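You operate a simulated robot arm through the tools that you are given. There is no shell and no other tool. Be economical: measure what you need, move in short steps, check, and stop when the job is done.

You run a simulated robot arm. Do the job below in one go: nothing can be reset, and whatever is moved stays where it is left.

JOB
Brush the louvre clean, switch the supply on and blow the flues through.
Fine: the patch fan's louvre first, supply still off; mint brush back; press the mint button and wait for SPENT. Set down upright: mint brush. What is to be rubbed or washed off counts as gone when no trace of it is left.

Only the result counts: the job must be done as asked and must still hold three seconds after the hand-in. Knocking over, shifting, dropping, spilling or breaking anything else fails it.

ROBOT AND FRAMES
A 7-joint arm with a two-finger parallel gripper on a trunk, on a base that drives. Base frame: it is fixed to the floor where the robot stands at the start and does not move with it; the origin is under the middle of the robot, x ahead of it, y to its left, z up. Units: m, rad, N and s.
With the tool pointing down near the work surface it reaches from about 0.1 to 0.66 m from the robot's upright axis, wherever it stands. Its first joint turns from -2.897 to 2.897 rad. Places, roughly: august bar [0.25, 1.25, 1]; louvre dust [0.3, -0.1, 0.8]; mint button [0.3, -0.1, 0.9]; supply button [0.4, -0.2, 0.9]. Payload 1.57 kg.
The TCP is the grasp point between the finger pads, 0.03 m short of the fingertips. In the tool frame z runs along the fingers and y along their closing line. Largest opening 0.08 m; finger width 0.017, thickness 0.012; the body of the gripper, 0.04 by 0.082 m, starts 0.08 m behind the TCP.
Orientation is told as [roll, pitch, yaw] about the base's x, y, z axes, in that order, counted from this pose: with the fingers straight down and closing along the base's y, the tool's x points along the base's -x, its y along +y and its z along -z.

CONTROLS
- The arm moves only by the tool send_rows. Its argument "motion" is a list of rows, each a list of 3 entries, a list of its own where there are three numbers: the shift along the tool's x, y, z in cm, then the turn, a rotation vector about the tool's x, y, z in rad, then the finger opening in cm, from 0 to 8. In form: [[[tx, ty, tz], [wx, wy, wz], jaw], ...]. A call has 1 to 12 rows; each row shifts and turns the commanded pose from where the row before left it, along the tool's axes as they then stand. A row lasts 0.2 s, in which the tool goes at most 0.05 m and 0.15 rad; a call with a longer step from one row to the next is refused whole, and so is a gripper value outside its range. A pose out of reach is approached as far as the arm can. The call stops where the force on the tool passes 40 N (or 10 N more than at its start, if that is more) or the arm is blocked; 0.2 s more then pass. Each finger travels about 0.072 m/s and halts on what it meets, pressing with about 41 N; the grip force reading is that of the motor and also rises with nothing between the fingers. The clock runs only during rows and for 0.2 s after the last one: add rows that do not move to give the fingers time. The reply holds the time, the measured pose of the TCP, the force on the tool along the base axes, the opening and the grip force, in the units named above and with some noise, with the torque about the TCP (base axes, N m) and any sound that the robot's microphone picked up.
- Cameras (640 x 400 px; columns grow to the right, rows downward): "scene" is now at [0.0193, 0.1417, 1.2801]; the picture's right is [-0.02, -1.00, 0.00], its down [-0.67, 0.02, -0.74] and it looks along [0.74, -0.02, -0.67] (base axes); focal length 214 px, centre (320, 200). "wrist" rides on the gripper at [0.072, -0.007, -0.122] in the tool frame; the picture's right is [0.09, 1.00, 0.00], its down [-0.84, 0.08, -0.54] and it looks along [-0.54, 0.05, 0.84] (tool axes); focal length 238 px, centre (320, 200). There is no depth. A picture from a camera that has moved, and an enlarged one, comes with that camera's place and axes in the base frame and with its lens. The place of the scene camera against the robot may be out by one fixed shift of up to 0.025 m in any direction.
- get_image(camera): a new picture of that camera. It takes no simulated time.
- raise_lower(by): slides the trunk up (or, below 0, down) by that many m; the arm and the scene camera ride with it, the base frame stays. It gives what a move gives, with no picture.
- steer(legs): drives the robot by 1 to 6 legs, each [ahead, left, turn to the left] in m, m and rad, along the robot's own axes; the way and the turn of a leg run together, so that a leg with both is an arc; at most 1.5 m and 3.142 rad a leg. The arm and the cameras ride along, it lands a little off, and it stops where it bumps. It gives what a move gives.
- head_to(pan, tilt): turns the head with the scene camera to pan (to the left, within 1.501 rad either way) and tilt (down, from -0.506 to 1.204), counted from straight ahead of the robot. It gives what a move gives.
- inspect(camera, box): a new picture of the part [left, top, right, bottom] of that camera's present view, enlarged. It takes no simulated time.
- close_job(): hands the job in; it is judged then, once.

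Work in short steps. Places have to be worked out from the pictures, the camera data and where the tool is seen: move nearer, look again, correct. Check each grasp and each placing, and mend what went wrong. You have 120 turns and 90 pictures in all, those below and enlarged ones among them. Open the gripper and draw the arm clear of the work before you hand the job in, unless the task says otherwise; then end with one line.

The tools are called by a JSON object that holds its "name" and its "arguments". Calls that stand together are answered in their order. send_rows: Moves the arm, as the interface text tells. Its arguments: {"type":"object","properties":{"motion":{"type":"array","items":{"type":"array"}}},"required":["motion"]} The other tools are called the same way: raise_lower (by) slides the trunk up or down; steer (legs) drives the base; head_to (pan, tilt) turns the head that bears the scene camera; get_image (camera) takes a picture; inspect (camera, box) takes an enlarged picture of a part of a camera's view; close_job () hands the job in.

At the start:

```text
time_s: 0.0
tcp_pos: [0.387, -0.1275, 1.1651]
ee_rot: [-0.001, 0.001, -0.001]
wrist_force: [-0.3, -0.2, 0.9]
moment: [0.01, 0.01, 0.03]
grip_width: 0.08
gripper_force: 0.1
trunk travel left (down, up): [-0.075, 0.405]
robot x, y, heading: [-0.0023, 0.0003, -0.002]
head pan, tilt: [-0.023, 0.733]
```

scene: 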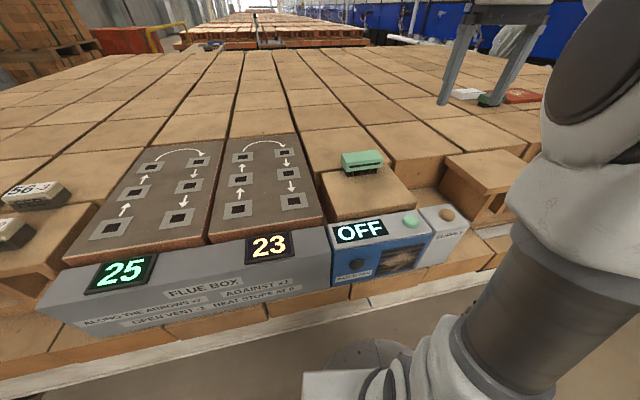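
wrist: 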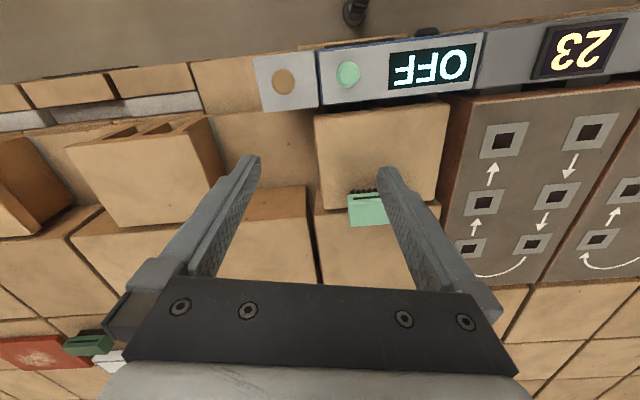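

I'll take enlarged views of the flue box, fan unit and left-hand items to read labels.

{"name": "inspect", "arguments": {"camera": "scene", "box": [30, 130, 350, 340]}}

{"name": "inspect", "arguments": {"camera": "scene", "box": [310, 140, 480, 290]}}

{"name": "inspect", "arguments": {"camera": "scene", "box": [0, 150, 110, 270]}}

{"name": "inspect", "arguments": {"camera": "scene", "box": [420, 60, 560, 150]}}

```text
1.90 times, centred on (190, 235) of scene
camera zoom: at [0.0193, 0.1417, 1.2801], right [-0.02, -1.0, 0.0], down [-0.67, 0.02, -0.74], along [0.74, -0.02, -0.67], focal length 408 px, centre (568, 133)
```

zoom: 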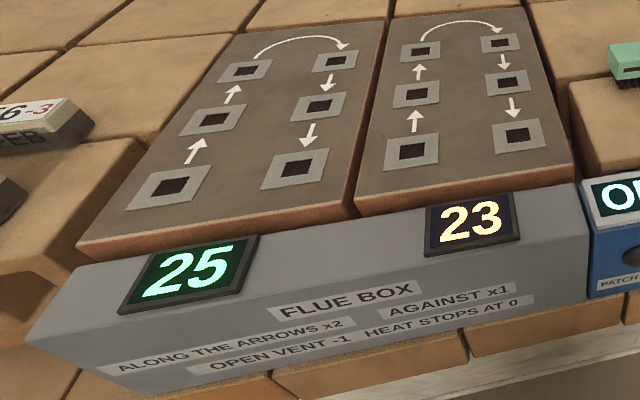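

```text
2.67 times, centred on (395, 215) of scene
camera zoom: at [0.0193, 0.1417, 1.2801], right [-0.02, -1.0, 0.0], down [-0.67, 0.02, -0.74], along [0.74, -0.02, -0.67], focal length 572 px, centre (120, 160)
```

zoom: 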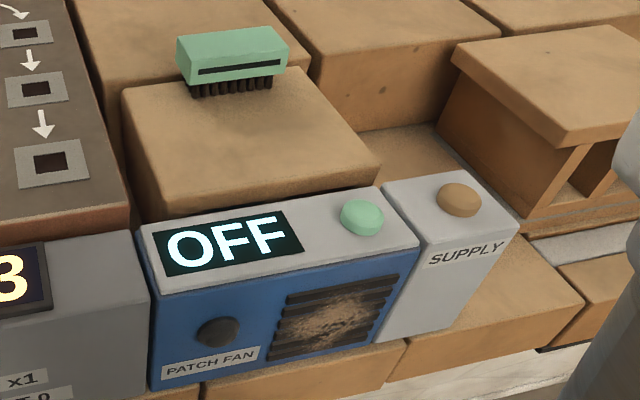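

```text
3.33 times, centred on (55, 210) of scene
camera zoom: at [0.0193, 0.1417, 1.2801], right [-0.02, -1.0, 0.0], down [-0.67, 0.02, -0.74], along [0.74, -0.02, -0.67], focal length 715 px, centre (1203, 167)
```

zoom: 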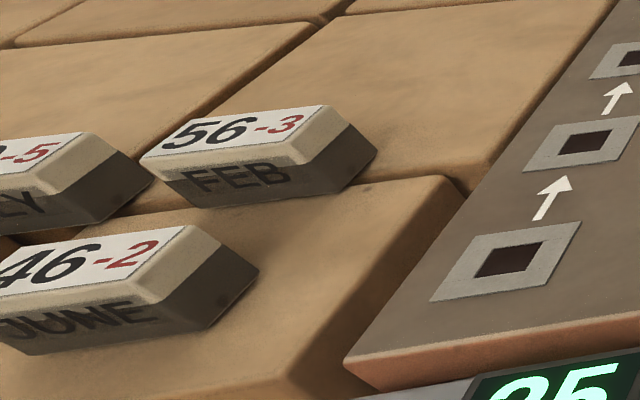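

```text
4.44 times, centred on (490, 105) of scene
camera zoom: at [0.0193, 0.1417, 1.2801], right [-0.02, -1.0, 0.0], down [-0.67, 0.02, -0.74], along [0.74, -0.02, -0.67], focal length 953 px, centre (-436, 622)
```

zoom: 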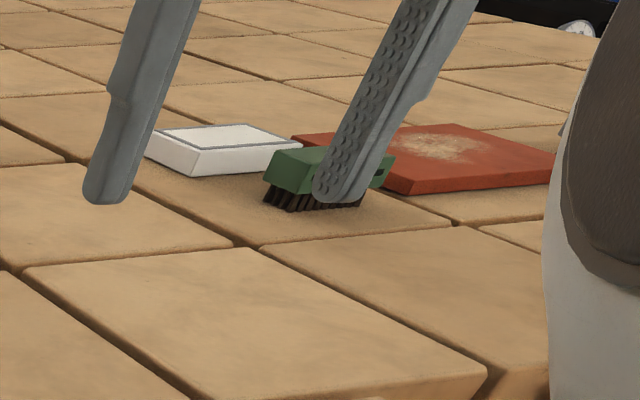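

Bars with months lie to the left; I turn the head to see them and what else stands around.

{"name": "head_to", "arguments": {"pan": 1.0, "tilt": 0.6}}

{"name": "get_image", "arguments": {"camera": "scene"}}

{"name": "head_to", "arguments": {"pan": -1.0, "tilt": 0.6}}

{"name": "get_image", "arguments": {"camera": "scene"}}

```text
time_s: 1.3
tcp_pos: [0.3871, -0.1262, 1.1664]
ee_rot: [0.0, 0.001, 0.0]
wrist_force: [0.1, 0.0, -0.4]
moment: [-0.01, -0.03, -0.01]
grip_width: 0.08
gripper_force: 0.1
trunk travel left (down, up): [-0.075, 0.405]
robot x, y, heading: [-0.0037, 0.0003, -0.002]
head pan, tilt: [1.0, 0.6]
```

```text
83 pictures are left
camera scene: at [-0.0165, 0.2179, 1.2916], right [0.84, -0.54, 0.0], down [-0.31, -0.48, -0.83], along [0.45, 0.69, -0.57], focal length 214 px, centre (320, 200)
```

scene: 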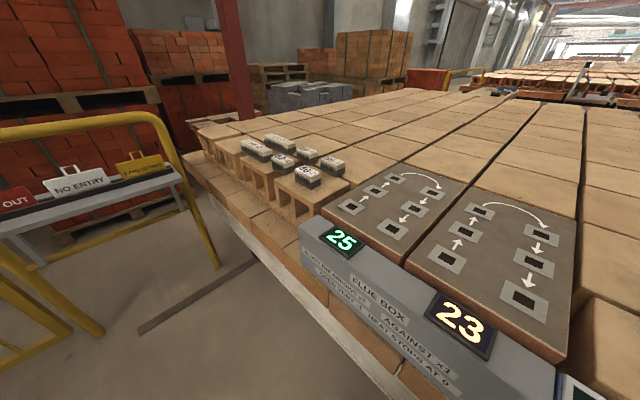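

```text
time_s: 3.2
tcp_pos: [0.3884, -0.1259, 1.1645]
ee_rot: [0.0, -0.001, 0.0]
wrist_force: [0.5, 0.0, 0.2]
moment: [0.0, -0.02, -0.02]
grip_width: 0.0803
gripper_force: 0.1
trunk travel left (down, up): [-0.075, 0.405]
robot x, y, heading: [-0.0009, -0.0015, 0.001]
head pan, tilt: [-1.0, 0.6]
```

```text
82 pictures are left
camera scene: at [-0.0165, 0.0693, 1.2916], right [-0.84, -0.54, 0.0], down [-0.31, 0.48, -0.83], along [0.45, -0.69, -0.56], focal length 214 px, centre (320, 200)
```

scene: 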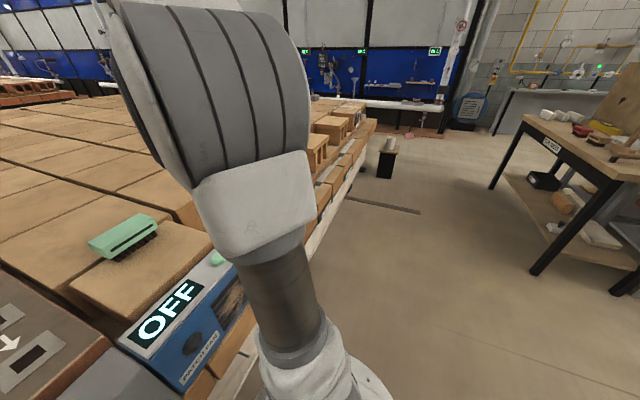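

Before starting I zoom in on the bars and signs to rule out hidden conditions.

{"name": "head_to", "arguments": {"pan": 1.0, "tilt": 0.6}}

{"name": "inspect", "arguments": {"camera": "scene", "box": [220, 120, 360, 210]}}

{"name": "inspect", "arguments": {"camera": "scene", "box": [0, 120, 200, 240]}}

{"name": "inspect", "arguments": {"camera": "scene", "box": [300, 210, 560, 400]}}

```text
time_s: 5.1
tcp_pos: [0.3875, -0.1268, 1.165]
ee_rot: [0.0, -0.001, 0.0]
wrist_force: [0.7, 0.0, -0.7]
moment: [0.01, -0.01, 0.0]
grip_width: 0.08
gripper_force: 0.1
trunk travel left (down, up): [-0.075, 0.405]
robot x, y, heading: [-0.002, 0.0042, -0.004]
head pan, tilt: [1.0, 0.6]
```

```text
4.44 times, centred on (290, 165) of scene
camera zoom: at [-0.0165, 0.2179, 1.2916], right [0.84, -0.54, 0.0], down [-0.31, -0.48, -0.83], along [0.45, 0.69, -0.56], focal length 953 px, centre (453, 356)
```

zoom: 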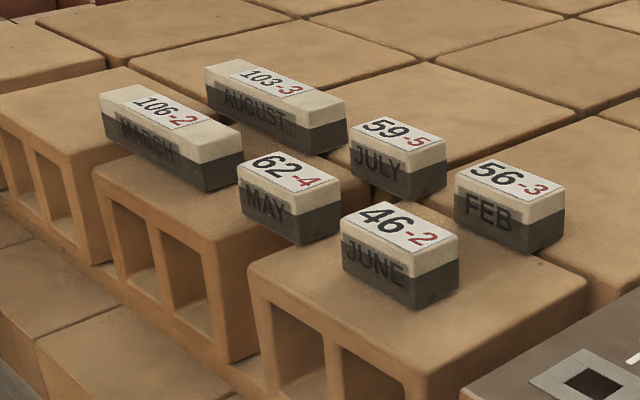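

```text
3.20 times, centred on (100, 180) of scene
camera zoom: at [-0.0165, 0.2179, 1.2916], right [0.84, -0.54, 0.0], down [-0.31, -0.48, -0.83], along [0.45, 0.69, -0.56], focal length 686 px, centre (1024, 264)
```

zoom: 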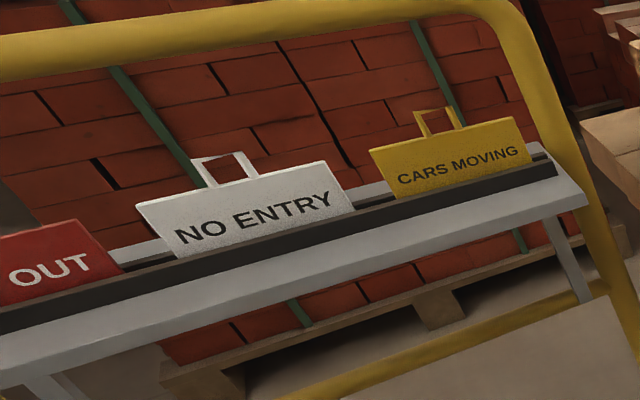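

```text
2.11 times, centred on (430, 305) of scene
camera zoom: at [-0.0165, 0.2179, 1.2916], right [0.84, -0.54, 0.0], down [-0.31, -0.48, -0.83], along [0.45, 0.69, -0.56], focal length 452 px, centre (88, -21)
```

zoom: 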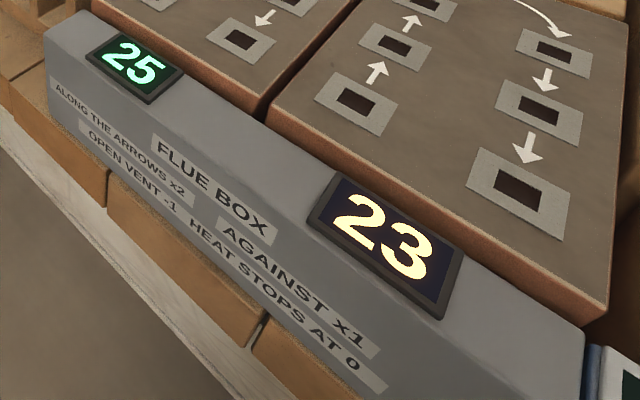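

These look like unrelated items; the fan, supply and brush matter. I estimate the brush near (0.55, -0.02, 0.94); I move above it at height and look.

{"name": "send_rows", "arguments": {"motion": [[[-3.3, 2, 2], [0, 0, 0], 8], [[-3.3, 2, 2], [0, 0, 0], 8], [[-3.3, 2, 2], [0, 0, 0], 8], [[-3.3, 2, 2], [0, 0, 0], 8], [[-3.3, 2, 2], [0, 0, 0], 8]]}}

{"name": "head_to", "arguments": {"pan": -0.3, "tilt": 0.8}}

{"name": "get_image", "arguments": {"camera": "wrist"}}

{"name": "get_image", "arguments": {"camera": "scene"}}

```text
time_s: 6.3
tcp_pos: [0.5516, -0.0282, 1.0637]
ee_rot: [0.001, -0.001, 0.0]
wrist_force: [-0.2, -0.4, 0.7]
moment: [0.0, -0.06, -0.02]
grip_width: 0.0802
gripper_force: 0.0
trunk travel left (down, up): [-0.075, 0.405]
robot x, y, heading: [-0.0045, -0.0031, 0.002]
head pan, tilt: [1.0, 0.6]
```

```text
time_s: 7.8
tcp_pos: [0.551, -0.0283, 1.0641]
ee_rot: [0.0, 0.0, 0.0]
wrist_force: [-0.2, 0.0, -0.1]
moment: [0.01, 0.0, 0.0]
grip_width: 0.0798
gripper_force: 0.1
trunk travel left (down, up): [-0.075, 0.405]
robot x, y, heading: [-0.0015, -0.0008, -0.005]
head pan, tilt: [-0.3, 0.799]
```

```text
78 pictures are left
camera wrist: at [0.4791, -0.0351, 1.1856], right [-0.09, 1.0, 0.0], down [0.84, 0.08, 0.54], along [0.54, 0.05, -0.84], focal length 238 px, centre (320, 200)
```

wrist: 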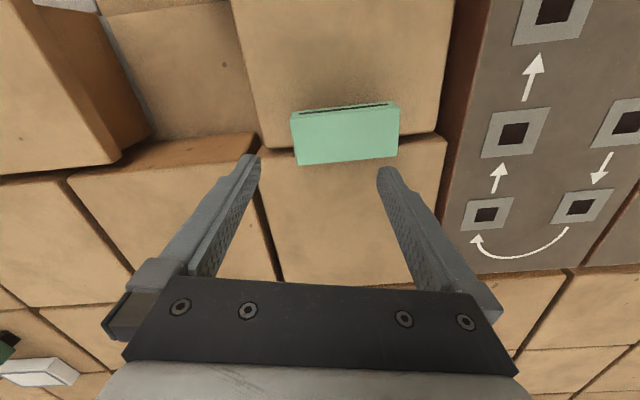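

```text
77 pictures are left
camera scene: at [0.0128, 0.1198, 1.2747], right [-0.29, -0.96, 0.0], down [-0.68, 0.21, -0.7], along [0.67, -0.21, -0.72], focal length 214 px, centre (320, 200)
```

scene: 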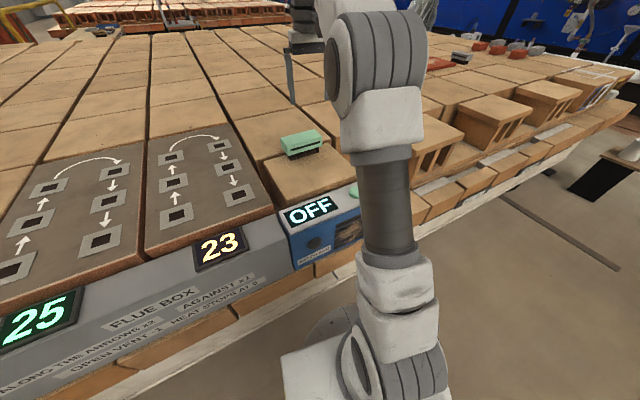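

The brush top is about 0.11 × 0.055 m, yawed ~+0.17 rad, centred near (0.557, 0.0, top 0.926). I turn the gripper so it closes across the short side, then look again.

{"name": "send_rows", "arguments": {"motion": [[[-0.6, 2.8, 0], [0, 0, 0.14], 8], [[0, 0, 0], [0, 0, 0.14], 8], [[0, 0, 0], [0, 0, 0.14], 8], [[0, 0, 0], [0, 0, 0.14], 8], [[0, 0, 0], [0, 0, 0.14], 8], [[0, 0, 0], [0, 0, 0.14], 8], [[0, 0, 0], [0, 0, 0.14], 8], [[0, 0, 0], [0, 0, 0.14], 8], [[0, 0, 0], [0, 0, 0.14], 8], [[0, 0, 0], [0, 0, 0.14], 8], [[0, 0, 3], [0, 0, 0], 8], [[0, 0, 2], [0, 0, 0], 8]]}}

{"name": "get_image", "arguments": {"camera": "wrist"}}

{"name": "inspect", "arguments": {"camera": "scene", "box": [200, 60, 400, 260]}}

```text
time_s: 10.4
tcp_pos: [0.5572, 0.0022, 1.0153]
ee_rot: [-0.001, -0.002, -1.399]
wrist_force: [0.2, -0.2, -0.4]
moment: [0.02, 0.0, -0.02]
grip_width: 0.08
gripper_force: 0.0
trunk travel left (down, up): [-0.075, 0.405]
robot x, y, heading: [0.0054, -0.0001, -0.0]
head pan, tilt: [-0.3, 0.799]
```

```text
76 pictures are left
camera wrist: at [0.5382, 0.0716, 1.1355], right [0.97, 0.26, 0.0], down [0.22, -0.81, 0.54], along [0.14, -0.52, -0.84], focal length 238 px, centre (320, 200)
```

wrist: 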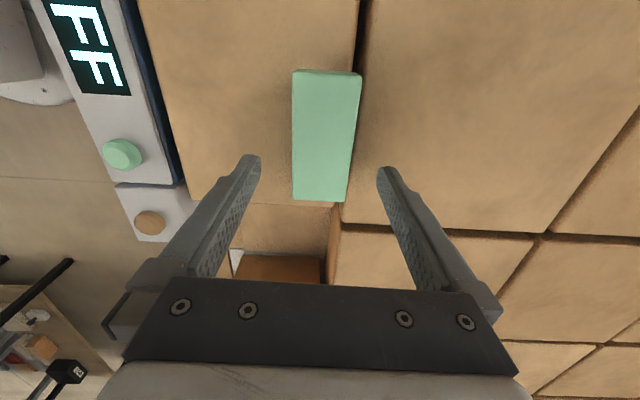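

```text
2.00 times, centred on (300, 160) of scene
camera zoom: at [0.0127, 0.1197, 1.2747], right [-0.3, -0.96, 0.0], down [-0.68, 0.21, -0.7], along [0.67, -0.21, -0.72], focal length 429 px, centre (360, 280)
```

zoom: 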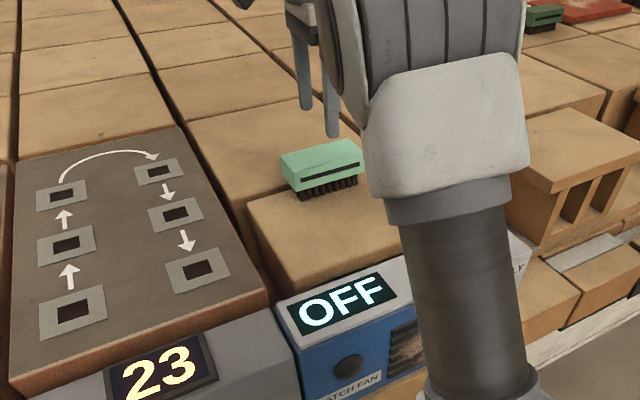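

Brush centre refined to about (0.560, 0.001), yaw ~0.21. I correct slightly, and descend to z≈0.95 to check clearance.

{"name": "send_rows", "arguments": {"motion": [[[0, 0.3, 2], [0, 0, -0.04], 8], [[0, 0, 3], [0, 0, 0], 8], [[0, 0, 1.5], [0, 0, 0], 8]]}}

{"name": "get_image", "arguments": {"camera": "wrist"}}

{"name": "inspect", "arguments": {"camera": "scene", "box": [260, 80, 360, 180]}}

```text
time_s: 11.2
tcp_pos: [0.5612, 0.0023, 0.9503]
ee_rot: [0.0, 0.0, -1.361]
wrist_force: [1.7, 0.5, -0.3]
moment: [-0.04, -0.01, 0.01]
grip_width: 0.0801
gripper_force: 0.1
trunk travel left (down, up): [-0.075, 0.405]
robot x, y, heading: [-0.0001, 0.0041, 0.002]
head pan, tilt: [-0.3, 0.799]
```

```text
74 pictures are left
camera wrist: at [0.539, 0.0709, 1.0709], right [0.95, 0.3, 0.0], down [0.25, -0.8, 0.54], along [0.16, -0.52, -0.84], focal length 238 px, centre (320, 200)
```

wrist: 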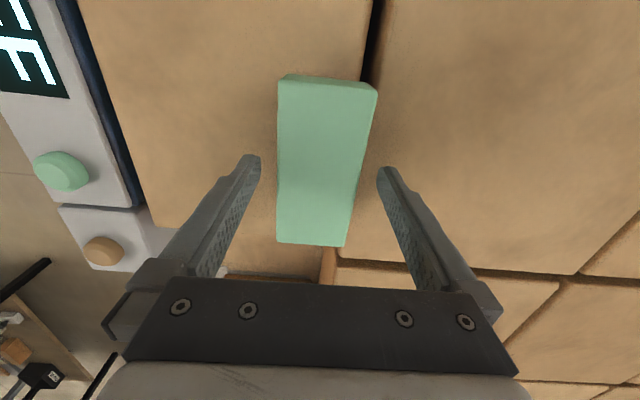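

```text
4.00 times, centred on (310, 130) of scene
camera zoom: at [0.0127, 0.1197, 1.2747], right [-0.3, -0.96, 0.0], down [-0.68, 0.21, -0.7], along [0.67, -0.21, -0.72], focal length 858 px, centre (360, 480)
```

zoom: 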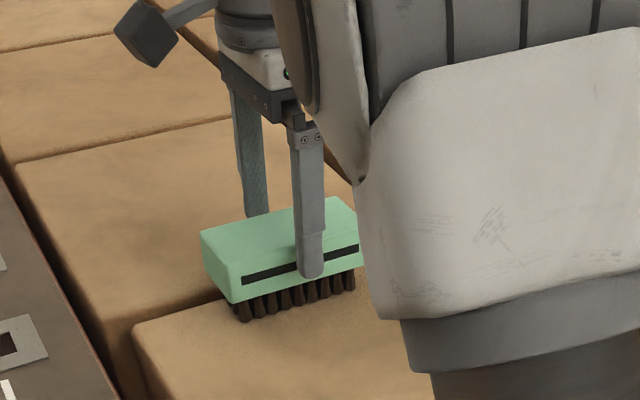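

Fingers straddle the brush centrally. I go down 1.6 cm more and close.

{"name": "send_rows", "arguments": {"motion": [[[0, 0, 1.6], [0, 0, 0], 8], [[0, 0, 0], [0, 0, 0], 6.5], [[0, 0, 0], [0, 0, 0], 5.5], [[0, 0, 0], [0, 0, 0], 4.5], [[0, 0, 0], [0, 0, 0], 4], [[0, 0, 0], [0, 0, 0], 4]]}}

{"name": "get_image", "arguments": {"camera": "wrist"}}

{"name": "inspect", "arguments": {"camera": "scene", "box": [260, 80, 360, 180]}}

```text
time_s: 12.6
tcp_pos: [0.5613, 0.0016, 0.9346]
ee_rot: [0.001, 0.0, -1.358]
wrist_force: [-0.6, -0.1, 0.2]
moment: [0.0, 0.01, -0.01]
grip_width: 0.0533
gripper_force: 41.3
trunk travel left (down, up): [-0.075, 0.405]
robot x, y, heading: [-0.0033, -0.0019, -0.002]
head pan, tilt: [-0.3, 0.799]
```

```text
72 pictures are left
camera wrist: at [0.5395, 0.0708, 1.0551], right [0.95, 0.3, 0.0], down [0.25, -0.8, 0.54], along [0.16, -0.52, -0.84], focal length 238 px, centre (320, 200)
```

wrist: 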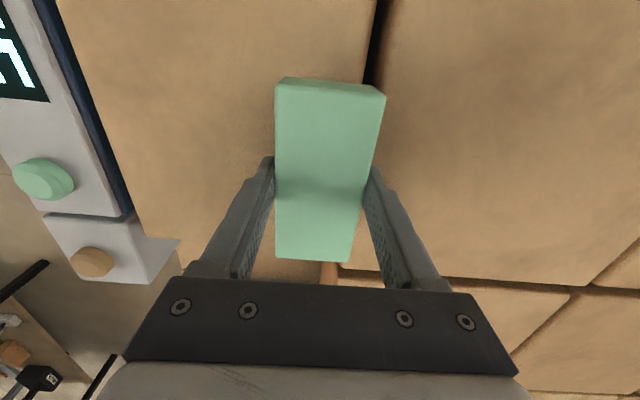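

```text
4.00 times, centred on (310, 130) of scene
camera zoom: at [0.0128, 0.1197, 1.2747], right [-0.3, -0.96, 0.0], down [-0.68, 0.21, -0.7], along [0.67, -0.21, -0.72], focal length 858 px, centre (360, 480)
```

zoom: 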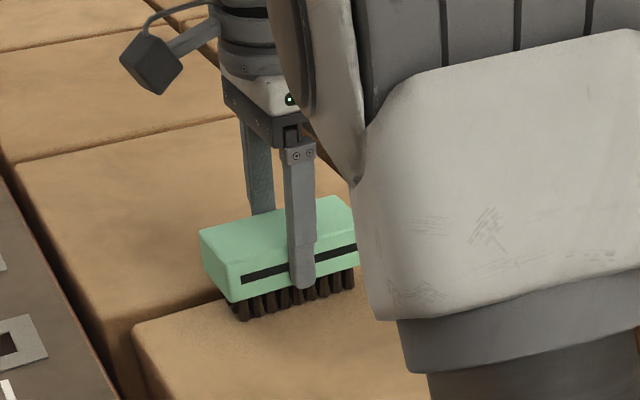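

The grip is firm at 53 mm. I lift the brush and then back the robot away to make room for pointing the bristles at the louvre.

{"name": "send_rows", "arguments": {"motion": [[[0, 0, -1], [0, 0, 0], 4], [[0, 0, -3], [0, 0, 0], 4], [[0, 0, -4], [0, 0, 0], 4], [[0, 0, -4], [0, 0, 0], 4], [[0, 0, -4], [0, 0, 0], 4]]}}

{"name": "steer", "arguments": {"legs": [[-0.4, 0, 0]]}}

{"name": "head_to", "arguments": {"pan": -0.3, "tilt": 0.6}}

{"name": "get_image", "arguments": {"camera": "scene"}}

{"name": "get_image", "arguments": {"camera": "wrist"}}

```text
time_s: 13.8
tcp_pos: [0.5608, 0.0008, 1.0929]
ee_rot: [0.0, 0.001, -1.361]
wrist_force: [-0.8, 0.1, -0.8]
moment: [-0.01, -0.04, 0.01]
grip_width: 0.0532
gripper_force: 40.2
trunk travel left (down, up): [-0.075, 0.405]
robot x, y, heading: [0.0057, 0.0032, -0.002]
head pan, tilt: [-0.3, 0.799]
```

```text
time_s: 17.0
tcp_pos: [0.1602, 0.0, 1.0935]
ee_rot: [-0.001, 0.001, -1.362]
wrist_force: [-0.4, 0.4, -1.0]
moment: [0.0, 0.03, 0.0]
grip_width: 0.053
gripper_force: 40.2
trunk travel left (down, up): [-0.075, 0.405]
robot x, y, heading: [-0.4023, -0.0024, -0.005]
head pan, tilt: [-0.3, 0.799]
```

```text
time_s: 17.7
tcp_pos: [0.1602, 0.0013, 1.0922]
ee_rot: [-0.001, 0.0, -1.362]
wrist_force: [0.2, 0.9, -1.6]
moment: [-0.04, 0.0, -0.02]
grip_width: 0.053
gripper_force: 41.5
trunk travel left (down, up): [-0.075, 0.405]
robot x, y, heading: [-0.3976, 0.0007, 0.005]
head pan, tilt: [-0.3, 0.6]
```

```text
70 pictures are left
camera scene: at [-0.3803, 0.1179, 1.2915], right [-0.3, -0.95, 0.0], down [-0.54, 0.17, -0.82], along [0.79, -0.25, -0.57], focal length 214 px, centre (320, 200)
```

scene: 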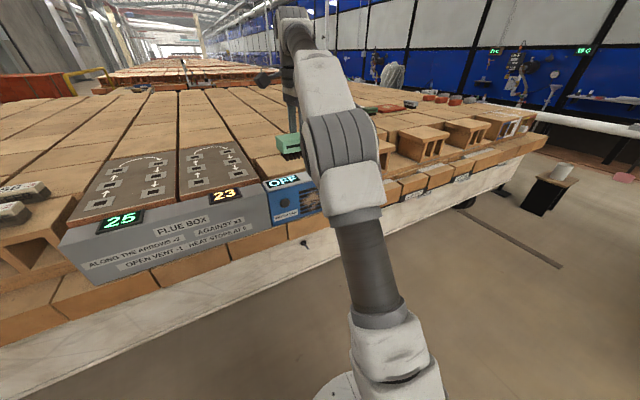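

```text
69 pictures are left
camera wrist: at [0.1385, 0.0698, 1.2143], right [0.95, 0.3, 0.0], down [0.25, -0.8, 0.54], along [0.16, -0.52, -0.84], focal length 238 px, centre (320, 200)
```

wrist: 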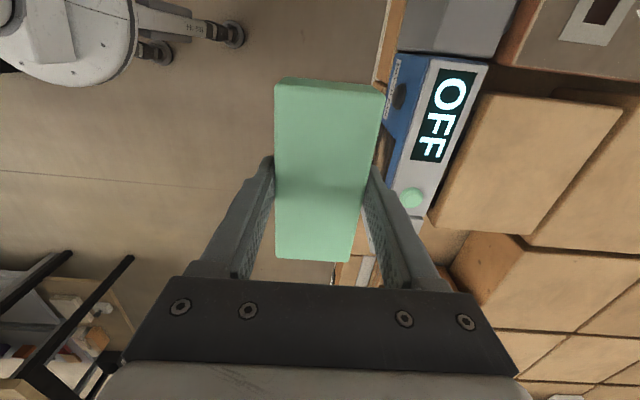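

The fan face appears yawed ~0.2 rad like the brush, with the louvre near (0.31, -0.07, 0.81). I turn the tool about its x axis so the bristles point forward along that heading.

{"name": "send_rows", "arguments": {"motion": [[[0, 0, 0], [-0.143, 0, 0], 4], [[0, 0, 0], [-0.143, 0, 0], 4], [[0, 0, 0], [-0.143, 0, 0], 4], [[0, 0, 0], [-0.143, 0, 0], 4], [[0, 0, 0], [-0.143, 0, 0], 4], [[0, 0, 0], [-0.143, 0, 0], 4], [[0, 0, 0], [-0.143, 0, 0], 4], [[0, 0, 0], [-0.143, 0, 0], 4], [[0, 0, 0], [-0.143, 0, 0], 4], [[0, 0, 0], [-0.143, 0, 0], 4], [[0, 0, 0], [-0.14, 0, 0], 4]]}}

{"name": "get_image", "arguments": {"camera": "wrist"}}

{"name": "get_image", "arguments": {"camera": "scene"}}

```text
time_s: 20.1
tcp_pos: [0.1601, 0.0009, 1.093]
ee_rot: [1.569, 0.0, -1.363]
wrist_force: [0.2, 0.5, -1.8]
moment: [0.01, 0.01, -0.03]
grip_width: 0.0532
gripper_force: 40.8
trunk travel left (down, up): [-0.075, 0.405]
robot x, y, heading: [-0.4005, -0.0012, -0.004]
head pan, tilt: [-0.3, 0.6]
```

```text
68 pictures are left
camera wrist: at [0.0253, 0.046, 1.0855], right [-0.02, 0.09, 1.0], down [-0.36, -0.93, 0.08], along [0.93, -0.35, 0.05], focal length 238 px, centre (320, 200)
```

wrist: 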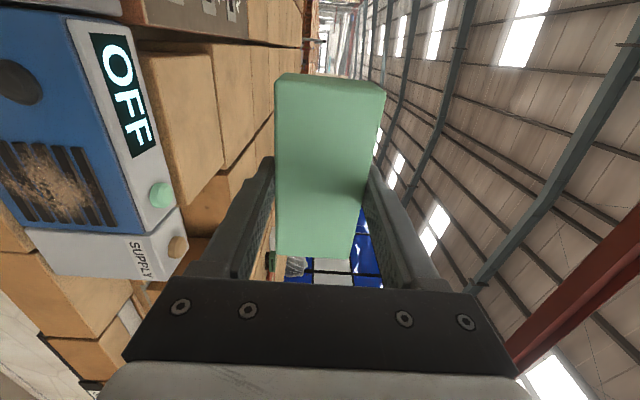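

```text
67 pictures are left
camera scene: at [-0.3804, 0.1179, 1.2916], right [-0.3, -0.95, 0.0], down [-0.54, 0.17, -0.83], along [0.79, -0.25, -0.56], focal length 214 px, centre (320, 200)
```

scene: 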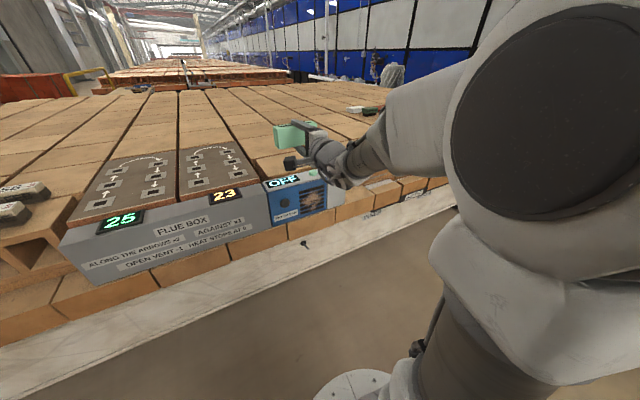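

Excellent view of the louvre. I zoom it in both cameras.

{"name": "inspect", "arguments": {"camera": "wrist", "box": [0, 20, 240, 290]}}

{"name": "inspect", "arguments": {"camera": "scene", "box": [250, 150, 370, 240]}}

```text
1.48 times, centred on (120, 155) of wrist
camera zoom: at [0.0253, 0.046, 1.0855], right [-0.02, 0.09, 1.0], down [-0.36, -0.93, 0.08], along [0.93, -0.35, 0.05], focal length 353 px, centre (616, 267)
```

zoom: 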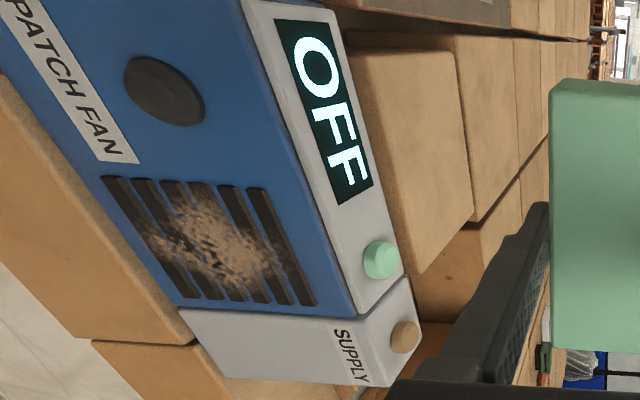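

```text
4.44 times, centred on (310, 195) of scene
camera zoom: at [-0.3804, 0.1179, 1.2916], right [-0.3, -0.95, 0.0], down [-0.54, 0.17, -0.83], along [0.79, -0.25, -0.56], focal length 953 px, centre (364, 222)
```

zoom: 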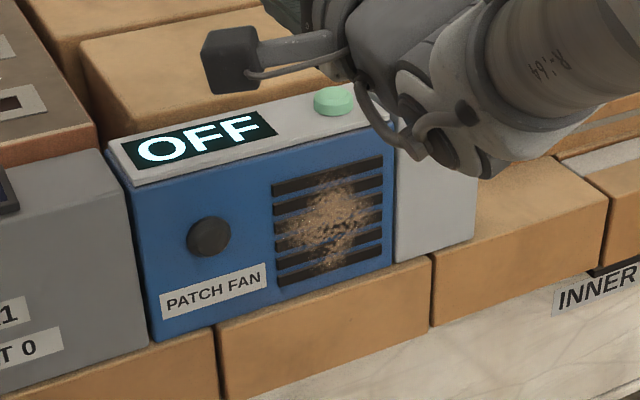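

Triangulated: fan face vertical at about x = 0.310 (y=-0.071), yaw 0.2; louvre z 0.715–0.828, y -0.124…-0.018. I turn the brush upright (so its length covers the whole height) before approaching.

{"name": "send_rows", "arguments": {"motion": [[[0, 0, 0], [0, 0, -0.143], 4], [[0, 0, 0], [0, 0, -0.143], 4], [[0, 0, 0], [0, 0, -0.143], 4], [[0, 0, 0], [0, 0, -0.143], 4], [[0, 0, 0], [0, 0, -0.143], 4], [[0, 0, 0], [0, 0, -0.143], 4], [[0, 0, 0], [0, 0, -0.143], 4], [[0, 0, 0], [0, 0, -0.143], 4], [[0, 0, 0], [0, 0, -0.143], 4], [[0, 0, 0], [0, 0, -0.143], 4], [[0, 0, 0], [0, 0, -0.14], 4]]}}

{"name": "send_rows", "arguments": {"motion": [[[4, -1.2, 0], [0, 0, 0], 4], [[4, -1.2, 0], [0, 0, 0], 4], [[4, -1.3, 0], [0, 0, 0], 4], [[4, -1.3, 0], [0, 0, 0], 4], [[4, -1.3, 0], [0, 0, 0], 4], [[4, -1.3, 0], [0, 0, 0], 4], [[4, -1.3, 0], [0, 0, 0], 4], [[4.2, -1.2, 0], [0, 0, 0], 4]]}}

{"name": "get_image", "arguments": {"camera": "wrist"}}

{"name": "get_image", "arguments": {"camera": "scene"}}

```text
time_s: 22.5
tcp_pos: [0.1605, -0.0001, 1.0932]
ee_rot: [-0.542, -1.569, 0.748]
wrist_force: [0.3, -0.4, -1.6]
moment: [-0.01, -0.02, -0.04]
grip_width: 0.053
gripper_force: 41.1
trunk travel left (down, up): [-0.075, 0.405]
robot x, y, heading: [-0.4025, 0.0011, 0.003]
head pan, tilt: [-0.3, 0.6]
```

```text
time_s: 24.3
tcp_pos: [0.1802, -0.099, 0.7713]
ee_rot: [1.111, -1.57, -0.903]
wrist_force: [0.2, 0.3, -1.2]
moment: [-0.01, 0.03, 0.03]
grip_width: 0.0529
gripper_force: 41.1
trunk travel left (down, up): [-0.075, 0.405]
robot x, y, heading: [-0.4011, 0.0008, -0.003]
head pan, tilt: [-0.3, 0.6]
```

```text
64 pictures are left
camera wrist: at [0.0613, -0.1303, 0.6989], right [-0.21, 0.97, -0.09], down [-0.55, -0.04, 0.84], along [0.81, 0.22, 0.54], focal length 238 px, centre (320, 200)
```

wrist: 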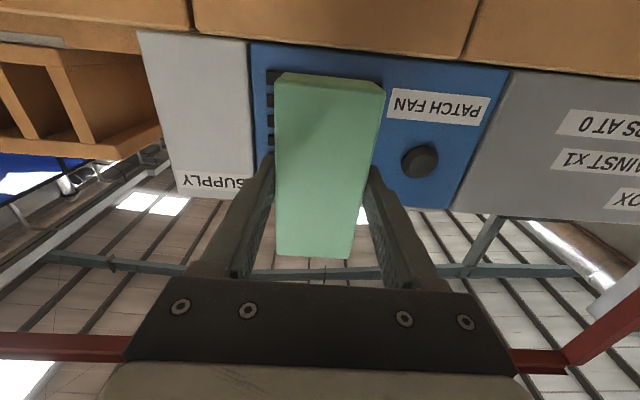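

```text
63 pictures are left
camera scene: at [-0.3806, 0.118, 1.2916], right [-0.3, -0.95, 0.0], down [-0.54, 0.17, -0.83], along [0.79, -0.25, -0.56], focal length 214 px, centre (320, 200)
```

scene: 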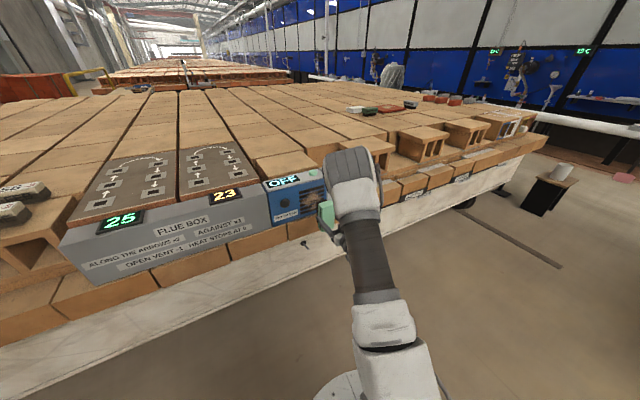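

Well aligned with the louvre. I advance 6.5 cm, then feel for contact in small steps.

{"name": "send_rows", "arguments": {"motion": [[[0, 0, 2.5], [0, 0, 0], 4], [[0, 0, 2.5], [0, 0, 0], 4], [[0, 0, 1.5], [0, 0, 0], 4]]}}

{"name": "send_rows", "arguments": {"motion": [[[0, 0, 0.5], [0, 0, 0], 4], [[0, 0, 0.5], [0, 0, 0], 4]]}}

{"name": "get_image", "arguments": {"camera": "wrist"}}

{"name": "inspect", "arguments": {"camera": "scene", "box": [250, 140, 370, 240]}}

```text
time_s: 25.1
tcp_pos: [0.2429, -0.0836, 0.7708]
ee_rot: [0.909, -1.568, -0.699]
wrist_force: [-1.2, 0.1, -2.1]
moment: [-0.02, -0.01, -0.03]
grip_width: 0.0532
gripper_force: 41.4
trunk travel left (down, up): [-0.075, 0.405]
robot x, y, heading: [-0.4006, -0.0005, 0.001]
head pan, tilt: [-0.3, 0.6]
```

```text
time_s: 25.7
tcp_pos: [0.2521, -0.0823, 0.772]
ee_rot: [0.683, -1.569, -0.477]
wrist_force: [-10.4, 0.3, -1.7]
moment: [-0.01, -0.44, -0.08]
grip_width: 0.0533
gripper_force: 41.1
trunk travel left (down, up): [-0.075, 0.405]
robot x, y, heading: [-0.4009, 0.0014, -0.004]
head pan, tilt: [-0.3, 0.6]
```

```text
62 pictures are left
camera wrist: at [0.1342, -0.1139, 0.6988], right [-0.21, 0.97, -0.09], down [-0.54, -0.04, 0.84], along [0.81, 0.22, 0.54], focal length 238 px, centre (320, 200)
```

wrist: 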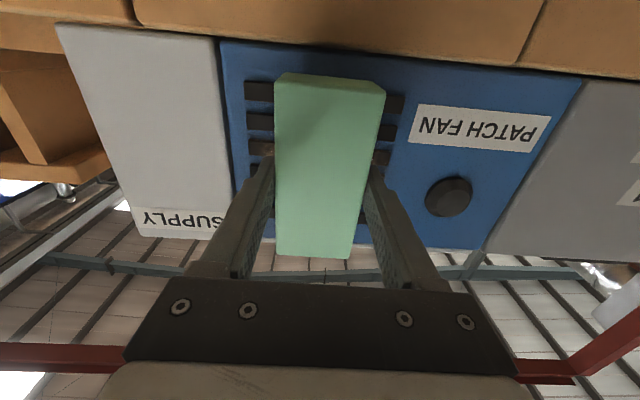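

```text
4.00 times, centred on (310, 190) of scene
camera zoom: at [-0.3811, 0.1179, 1.2916], right [-0.3, -0.95, 0.0], down [-0.54, 0.17, -0.83], along [0.79, -0.25, -0.56], focal length 858 px, centre (360, 240)
```

zoom: 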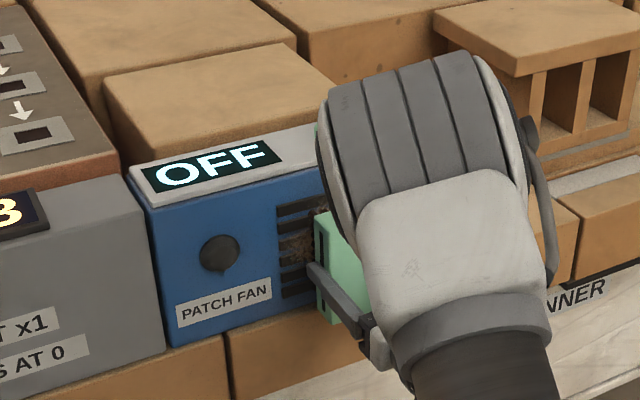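

Contact with about 10 N. I sweep left and right across the louvre.

{"name": "send_rows", "arguments": {"motion": [[[0, 1.2, 0], [0, 0, 0], 4], [[0, 1.2, 0], [0, 0, 0], 4], [[0, 1.1, 0], [0, 0, 0], 4], [[0, -1.4, 0], [0, 0, 0], 4], [[0, -1.4, 0], [0, 0, 0], 4], [[0, -1.4, 0], [0, 0, 0], 4], [[0, -1.4, 0], [0, 0, 0], 4], [[0, -1.4, 0], [0, 0, 0], 4], [[0, 1.5, 0], [0, 0, 0], 4], [[0, 1.5, 0], [0, 0, 0], 4], [[0, 1.5, 0], [0, 0, 0], 4], [[0, 1.5, 0], [0, 0, 0], 4]]}}

{"name": "inspect", "arguments": {"camera": "wrist", "box": [200, 30, 480, 260]}}

```text
time_s: 28.3
tcp_pos: [0.2494, -0.0582, 0.7724]
ee_rot: [0.89, -1.568, -0.681]
wrist_force: [-12.0, -7.1, -1.2]
moment: [0.06, -0.19, -0.54]
grip_width: 0.0532
gripper_force: 41.3
trunk travel left (down, up): [-0.075, 0.405]
robot x, y, heading: [-0.4, 0.0002, -0.006]
head pan, tilt: [-0.3, 0.6]
```

```text
1.74 times, centred on (340, 145) of wrist
camera zoom: at [0.1304, -0.0896, 0.6985], right [-0.21, 0.97, -0.09], down [-0.55, -0.04, 0.84], along [0.81, 0.22, 0.54], focal length 414 px, centre (285, 296)
```

zoom: 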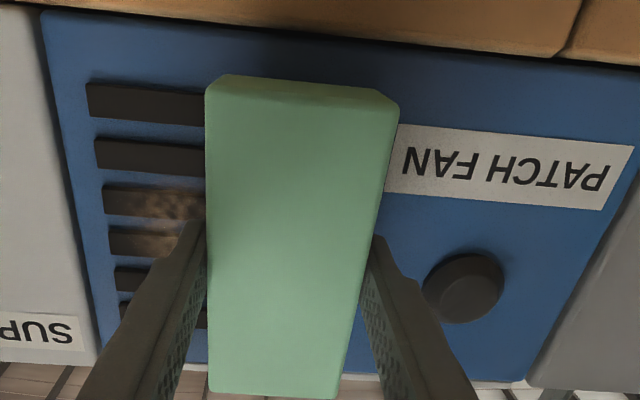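

Dust is thinning; some remains on the middle slats. I repeat with longer strokes.

{"name": "send_rows", "arguments": {"motion": [[[0, -1.5, 0], [0, 0, 0], 4], [[0, -1.5, 0], [0, 0, 0], 4], [[0, -1.5, 0], [0, 0, 0], 4], [[0, -1.5, 0], [0, 0, 0], 4], [[0, -0.8, 0], [0, 0, 0], 4], [[0, 1.5, 0], [0, 0, 0], 4], [[0, 1.5, 0], [0, 0, 0], 4], [[0, 1.5, 0], [0, 0, 0], 4], [[0, 1.5, 0], [0, 0, 0], 4], [[0, 1.5, 0], [0, 0, 0], 4]]}}

{"name": "send_rows", "arguments": {"motion": [[[0, -1.5, 0], [0, 0, 0], 4], [[0, -1.5, 0], [0, 0, 0], 4], [[0, -1.5, 0], [0, 0, 0], 4], [[0, -1.5, 0], [0, 0, 0], 4], [[0, -1.5, 0], [0, 0, 0], 4], [[0, 1.5, 0], [0, 0, 0], 4], [[0, 1.5, 0], [0, 0, 0], 4], [[0, 1.5, 0], [0, 0, 0], 4], [[0, 1.5, 0], [0, 0, 0], 4], [[0, 1.5, 0], [0, 0, 0], 4]]}}

{"name": "inspect", "arguments": {"camera": "wrist", "box": [200, 30, 480, 260]}}

```text
time_s: 30.5
tcp_pos: [0.2469, -0.0498, 0.7709]
ee_rot: [1.197, -1.569, -0.987]
wrist_force: [-8.5, -3.1, -1.0]
moment: [-0.03, 0.15, -0.27]
grip_width: 0.0534
gripper_force: 40.8
trunk travel left (down, up): [-0.075, 0.405]
robot x, y, heading: [-0.4016, 0.0023, -0.003]
head pan, tilt: [-0.3, 0.6]
```

```text
time_s: 32.7
tcp_pos: [0.2484, -0.0502, 0.7705]
ee_rot: [1.044, -1.569, -0.833]
wrist_force: [-6.3, -2.0, -0.9]
moment: [-0.02, 0.09, -0.14]
grip_width: 0.0534
gripper_force: 41.0
trunk travel left (down, up): [-0.075, 0.405]
robot x, y, heading: [-0.4019, -0.0018, -0.004]
head pan, tilt: [-0.3, 0.6]
```

```text
1.74 times, centred on (340, 145) of wrist
camera zoom: at [0.1289, -0.0821, 0.6986], right [-0.21, 0.97, -0.09], down [-0.55, -0.04, 0.84], along [0.81, 0.22, 0.54], focal length 414 px, centre (285, 296)
```

zoom: 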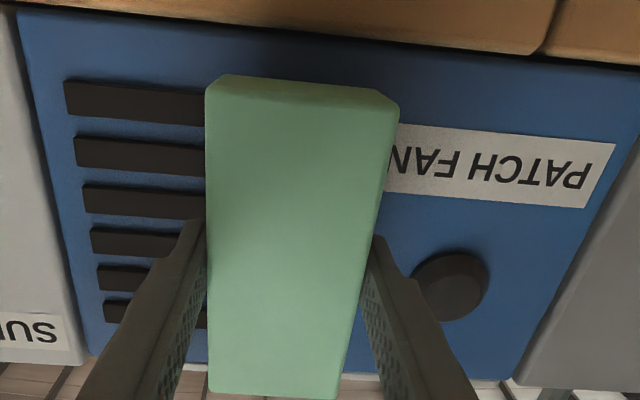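

The right half looks clean. I back off 7 cm and inspect everything.

{"name": "send_rows", "arguments": {"motion": [[[0, 0, -2], [0, 0, 0], 4], [[0, 0, -4], [0, 0, 0], 4], [[0, -4.5, -2], [0, 0, 0], 4], [[0, -4.5, 0], [0, 0, 0], 4]]}}

{"name": "inspect", "arguments": {"camera": "wrist", "box": [200, 30, 480, 260]}}

{"name": "inspect", "arguments": {"camera": "scene", "box": [260, 150, 350, 230]}}

```text
time_s: 33.7
tcp_pos: [0.1877, -0.1563, 0.7713]
ee_rot: [0.809, -1.569, -0.601]
wrist_force: [-0.5, -0.4, -1.3]
moment: [0.01, 0.04, 0.02]
grip_width: 0.0532
gripper_force: 40.7
trunk travel left (down, up): [-0.075, 0.405]
robot x, y, heading: [-0.3974, 0.0012, 0.002]
head pan, tilt: [-0.3, 0.6]
```

```text
1.74 times, centred on (340, 145) of wrist
camera zoom: at [0.0688, -0.188, 0.6986], right [-0.21, 0.97, -0.09], down [-0.54, -0.04, 0.84], along [0.81, 0.22, 0.54], focal length 414 px, centre (285, 296)
```

zoom: 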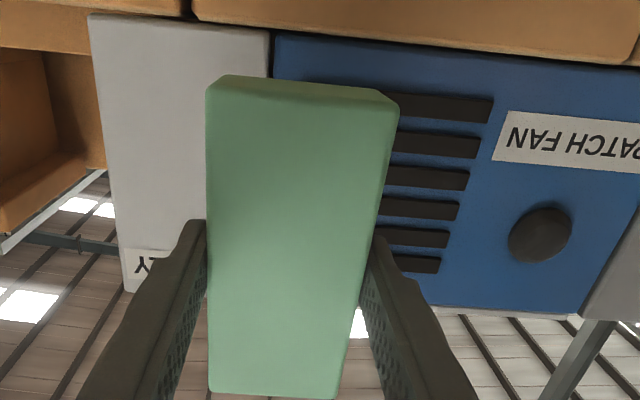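

```text
5.00 times, centred on (305, 190) of scene
camera zoom: at [-0.3803, 0.1181, 1.2916], right [-0.3, -0.95, 0.0], down [-0.54, 0.17, -0.83], along [0.79, -0.25, -0.56], focal length 1072 px, centre (395, 250)
```

zoom: 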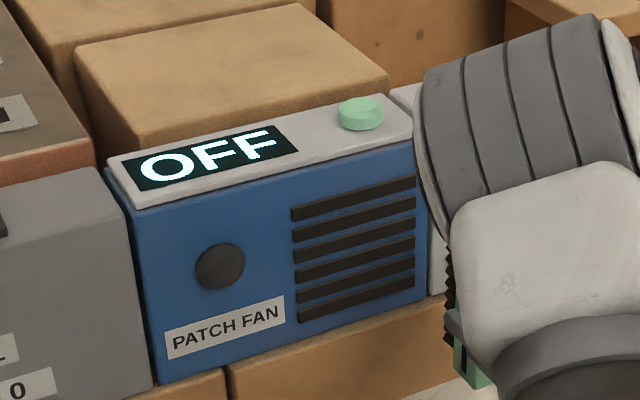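

The louvre shows no dust. I rise back, undo the rotations and return to the carrying pose.

{"name": "send_rows", "arguments": {"motion": [[[-4, 0, -1], [0, 0, 0], 4], [[-4, 2, 0], [0, 0, 0], 4], [[-4, 2.3, 0], [0, 0, 0], 4], [[-4, 2.3, 0], [0, 0, 0], 4], [[-4, 2.3, 0], [0, 0, 0], 4], [[-4, 2.3, 0], [0, 0, 0], 4], [[-4, 2.3, 0], [0, 0, 0], 4], [[-4.2, 2.3, 0], [0, 0, 0], 4]]}}

{"name": "send_rows", "arguments": {"motion": [[[0, 0, 0], [0, 0, 0.143], 4], [[0, 0, 0], [0, 0, 0.143], 4], [[0, 0, 0], [0, 0, 0.143], 4], [[0, 0, 0], [0, 0, 0.143], 4], [[0, 0, 0], [0, 0, 0.143], 4], [[0, 0, 0], [0, 0, 0.143], 4], [[0, 0, 0], [0, 0, 0.143], 4], [[0, 0, 0], [0, 0, 0.143], 4], [[0, 0, 0], [0, 0, 0.143], 4], [[0, 0, 0], [0, 0, 0.143], 4], [[0, 0, 0], [0, 0, 0.14], 4]]}}

{"name": "send_rows", "arguments": {"motion": [[[0, 0, 0], [0.143, 0, 0], 4], [[0, 0, 0], [0.143, 0, 0], 4], [[0, 0, 0], [0.143, 0, 0], 4], [[0, 0, 0], [0.143, 0, 0], 4], [[0, 0, 0], [0.143, 0, 0], 4], [[0, 0, 0], [0.143, 0, 0], 4], [[0, 0, 0], [0.143, 0, 0], 4], [[0, 0, 0], [0.143, 0, 0], 4], [[0, 0, 0], [0.143, 0, 0], 4], [[0, 0, 0], [0.143, 0, 0], 4], [[0, 0, 0], [0.14, 0, 0], 4]]}}

{"name": "inspect", "arguments": {"camera": "scene", "box": [250, 140, 370, 240]}}

```text
time_s: 35.5
tcp_pos: [0.1457, -0.0034, 1.0941]
ee_rot: [0.542, -1.567, -0.331]
wrist_force: [1.1, 0.0, -1.2]
moment: [0.0, 0.01, 0.02]
grip_width: 0.0531
gripper_force: 41.1
trunk travel left (down, up): [-0.075, 0.405]
robot x, y, heading: [-0.4037, -0.0038, -0.0]
head pan, tilt: [-0.3, 0.6]
```

```text
time_s: 37.9
tcp_pos: [0.1461, -0.0022, 1.0932]
ee_rot: [1.57, 0.004, -1.361]
wrist_force: [0.4, -0.4, -1.5]
moment: [0.01, 0.01, -0.01]
grip_width: 0.0531
gripper_force: 41.3
trunk travel left (down, up): [-0.075, 0.405]
robot x, y, heading: [-0.3986, -0.0006, -0.005]
head pan, tilt: [-0.3, 0.6]
```

```text
time_s: 40.3
tcp_pos: [0.1468, -0.0027, 1.0927]
ee_rot: [-0.001, -0.001, -1.361]
wrist_force: [-0.9, -0.2, -0.6]
moment: [0.0, -0.02, 0.0]
grip_width: 0.0531
gripper_force: 40.7
trunk travel left (down, up): [-0.075, 0.405]
robot x, y, heading: [-0.4001, -0.0011, -0.001]
head pan, tilt: [-0.3, 0.6]
```

```text
4.00 times, centred on (310, 190) of scene
camera zoom: at [-0.3806, 0.1178, 1.2916], right [-0.3, -0.95, 0.0], down [-0.54, 0.17, -0.83], along [0.79, -0.25, -0.56], focal length 858 px, centre (360, 240)
```

zoom: 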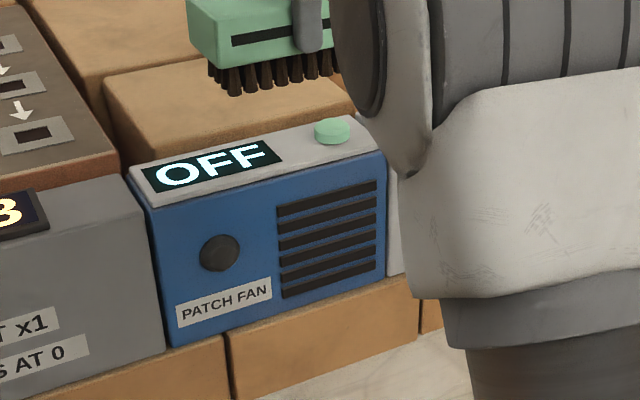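

Louvre clean, brush level in hand. I drive forward 0.4 m to return the brush.

{"name": "steer", "arguments": {"legs": [[0.4, 0, 0]]}}

{"name": "head_to", "arguments": {"pan": -0.3, "tilt": 0.8}}

```text
time_s: 43.5
tcp_pos: [0.5445, -0.0035, 1.0929]
ee_rot: [-0.002, 0.001, -1.362]
wrist_force: [-0.4, 0.2, -1.3]
moment: [0.01, -0.02, -0.01]
grip_width: 0.0533
gripper_force: 41.2
trunk travel left (down, up): [-0.075, 0.405]
robot x, y, heading: [-0.0027, -0.0004, -0.001]
head pan, tilt: [-0.3, 0.6]
```

```text
time_s: 44.2
tcp_pos: [0.5457, -0.0031, 1.0934]
ee_rot: [-0.001, -0.001, -1.36]
wrist_force: [-0.6, -0.8, -1.2]
moment: [0.03, -0.01, 0.02]
grip_width: 0.0531
gripper_force: 41.0
trunk travel left (down, up): [-0.075, 0.405]
robot x, y, heading: [-0.0036, -0.0008, -0.003]
head pan, tilt: [-0.3, 0.799]
```

I align over the old spot and lower until just above it, then ease down.

{"name": "send_rows", "arguments": {"motion": [[[0.16, 1.67, 0], [0, 0, 0], 4], [[0, 0, 4], [0, 0, 0], 4], [[0, 0, 4], [0, 0, 0], 4], [[0, 0, 4], [0, 0, 0], 4], [[0, 0, 2.5], [0, 0, 0], 4]]}}

{"name": "send_rows", "arguments": {"motion": [[[0, 0, 0.5], [0, 0, 0], 4], [[0, 0, 0.5], [0, 0, 0], 4], [[0, 0, 0.3], [0, 0, 0], 4]]}}

{"name": "inspect", "arguments": {"camera": "scene", "box": [260, 80, 360, 180]}}

{"name": "get_image", "arguments": {"camera": "wrist"}}

```text
time_s: 45.4
tcp_pos: [0.5615, 0.0013, 0.9474]
ee_rot: [0.0, 0.0, -1.361]
wrist_force: [-0.2, 0.6, -0.4]
moment: [0.0, -0.01, -0.03]
grip_width: 0.0531
gripper_force: 40.8
trunk travel left (down, up): [-0.075, 0.405]
robot x, y, heading: [-0.0, 0.0005, -0.0]
head pan, tilt: [-0.3, 0.799]
```

```text
time_s: 46.2
tcp_pos: [0.5611, 0.0007, 0.9362]
ee_rot: [0.002, 0.0, -1.362]
wrist_force: [0.1, 0.1, 1.5]
moment: [-0.16, 0.02, 0.02]
grip_width: 0.0531
gripper_force: 40.9
trunk travel left (down, up): [-0.075, 0.405]
robot x, y, heading: [-0.0009, -0.001, -0.005]
head pan, tilt: [-0.3, 0.799]
```

```text
4.00 times, centred on (310, 130) of scene
camera zoom: at [0.0113, 0.1196, 1.2748], right [-0.3, -0.95, 0.0], down [-0.68, 0.21, -0.7], along [0.67, -0.21, -0.72], focal length 858 px, centre (360, 480)
```

zoom: 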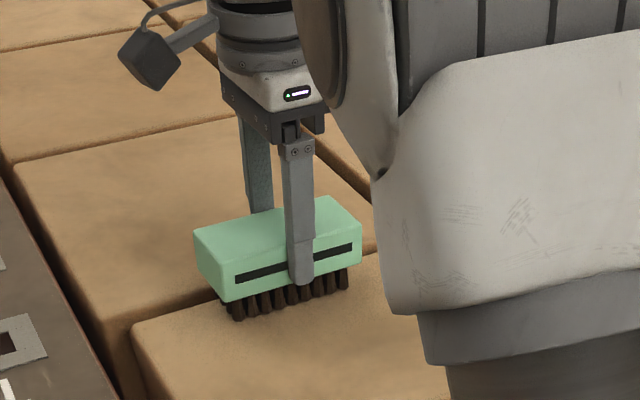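

```text
54 pictures are left
camera wrist: at [0.5396, 0.0706, 1.0571], right [0.95, 0.3, 0.0], down [0.25, -0.8, 0.54], along [0.16, -0.52, -0.84], focal length 238 px, centre (320, 200)
```

wrist: 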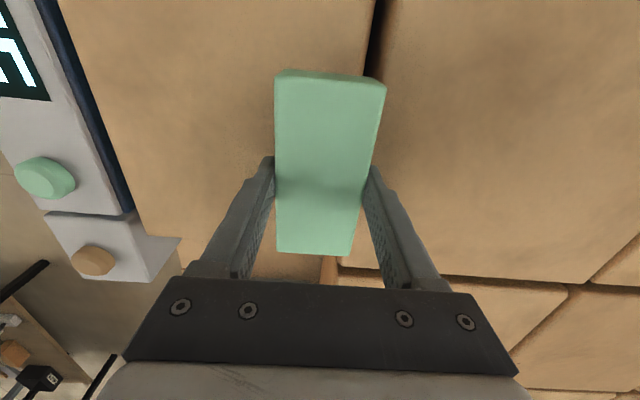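

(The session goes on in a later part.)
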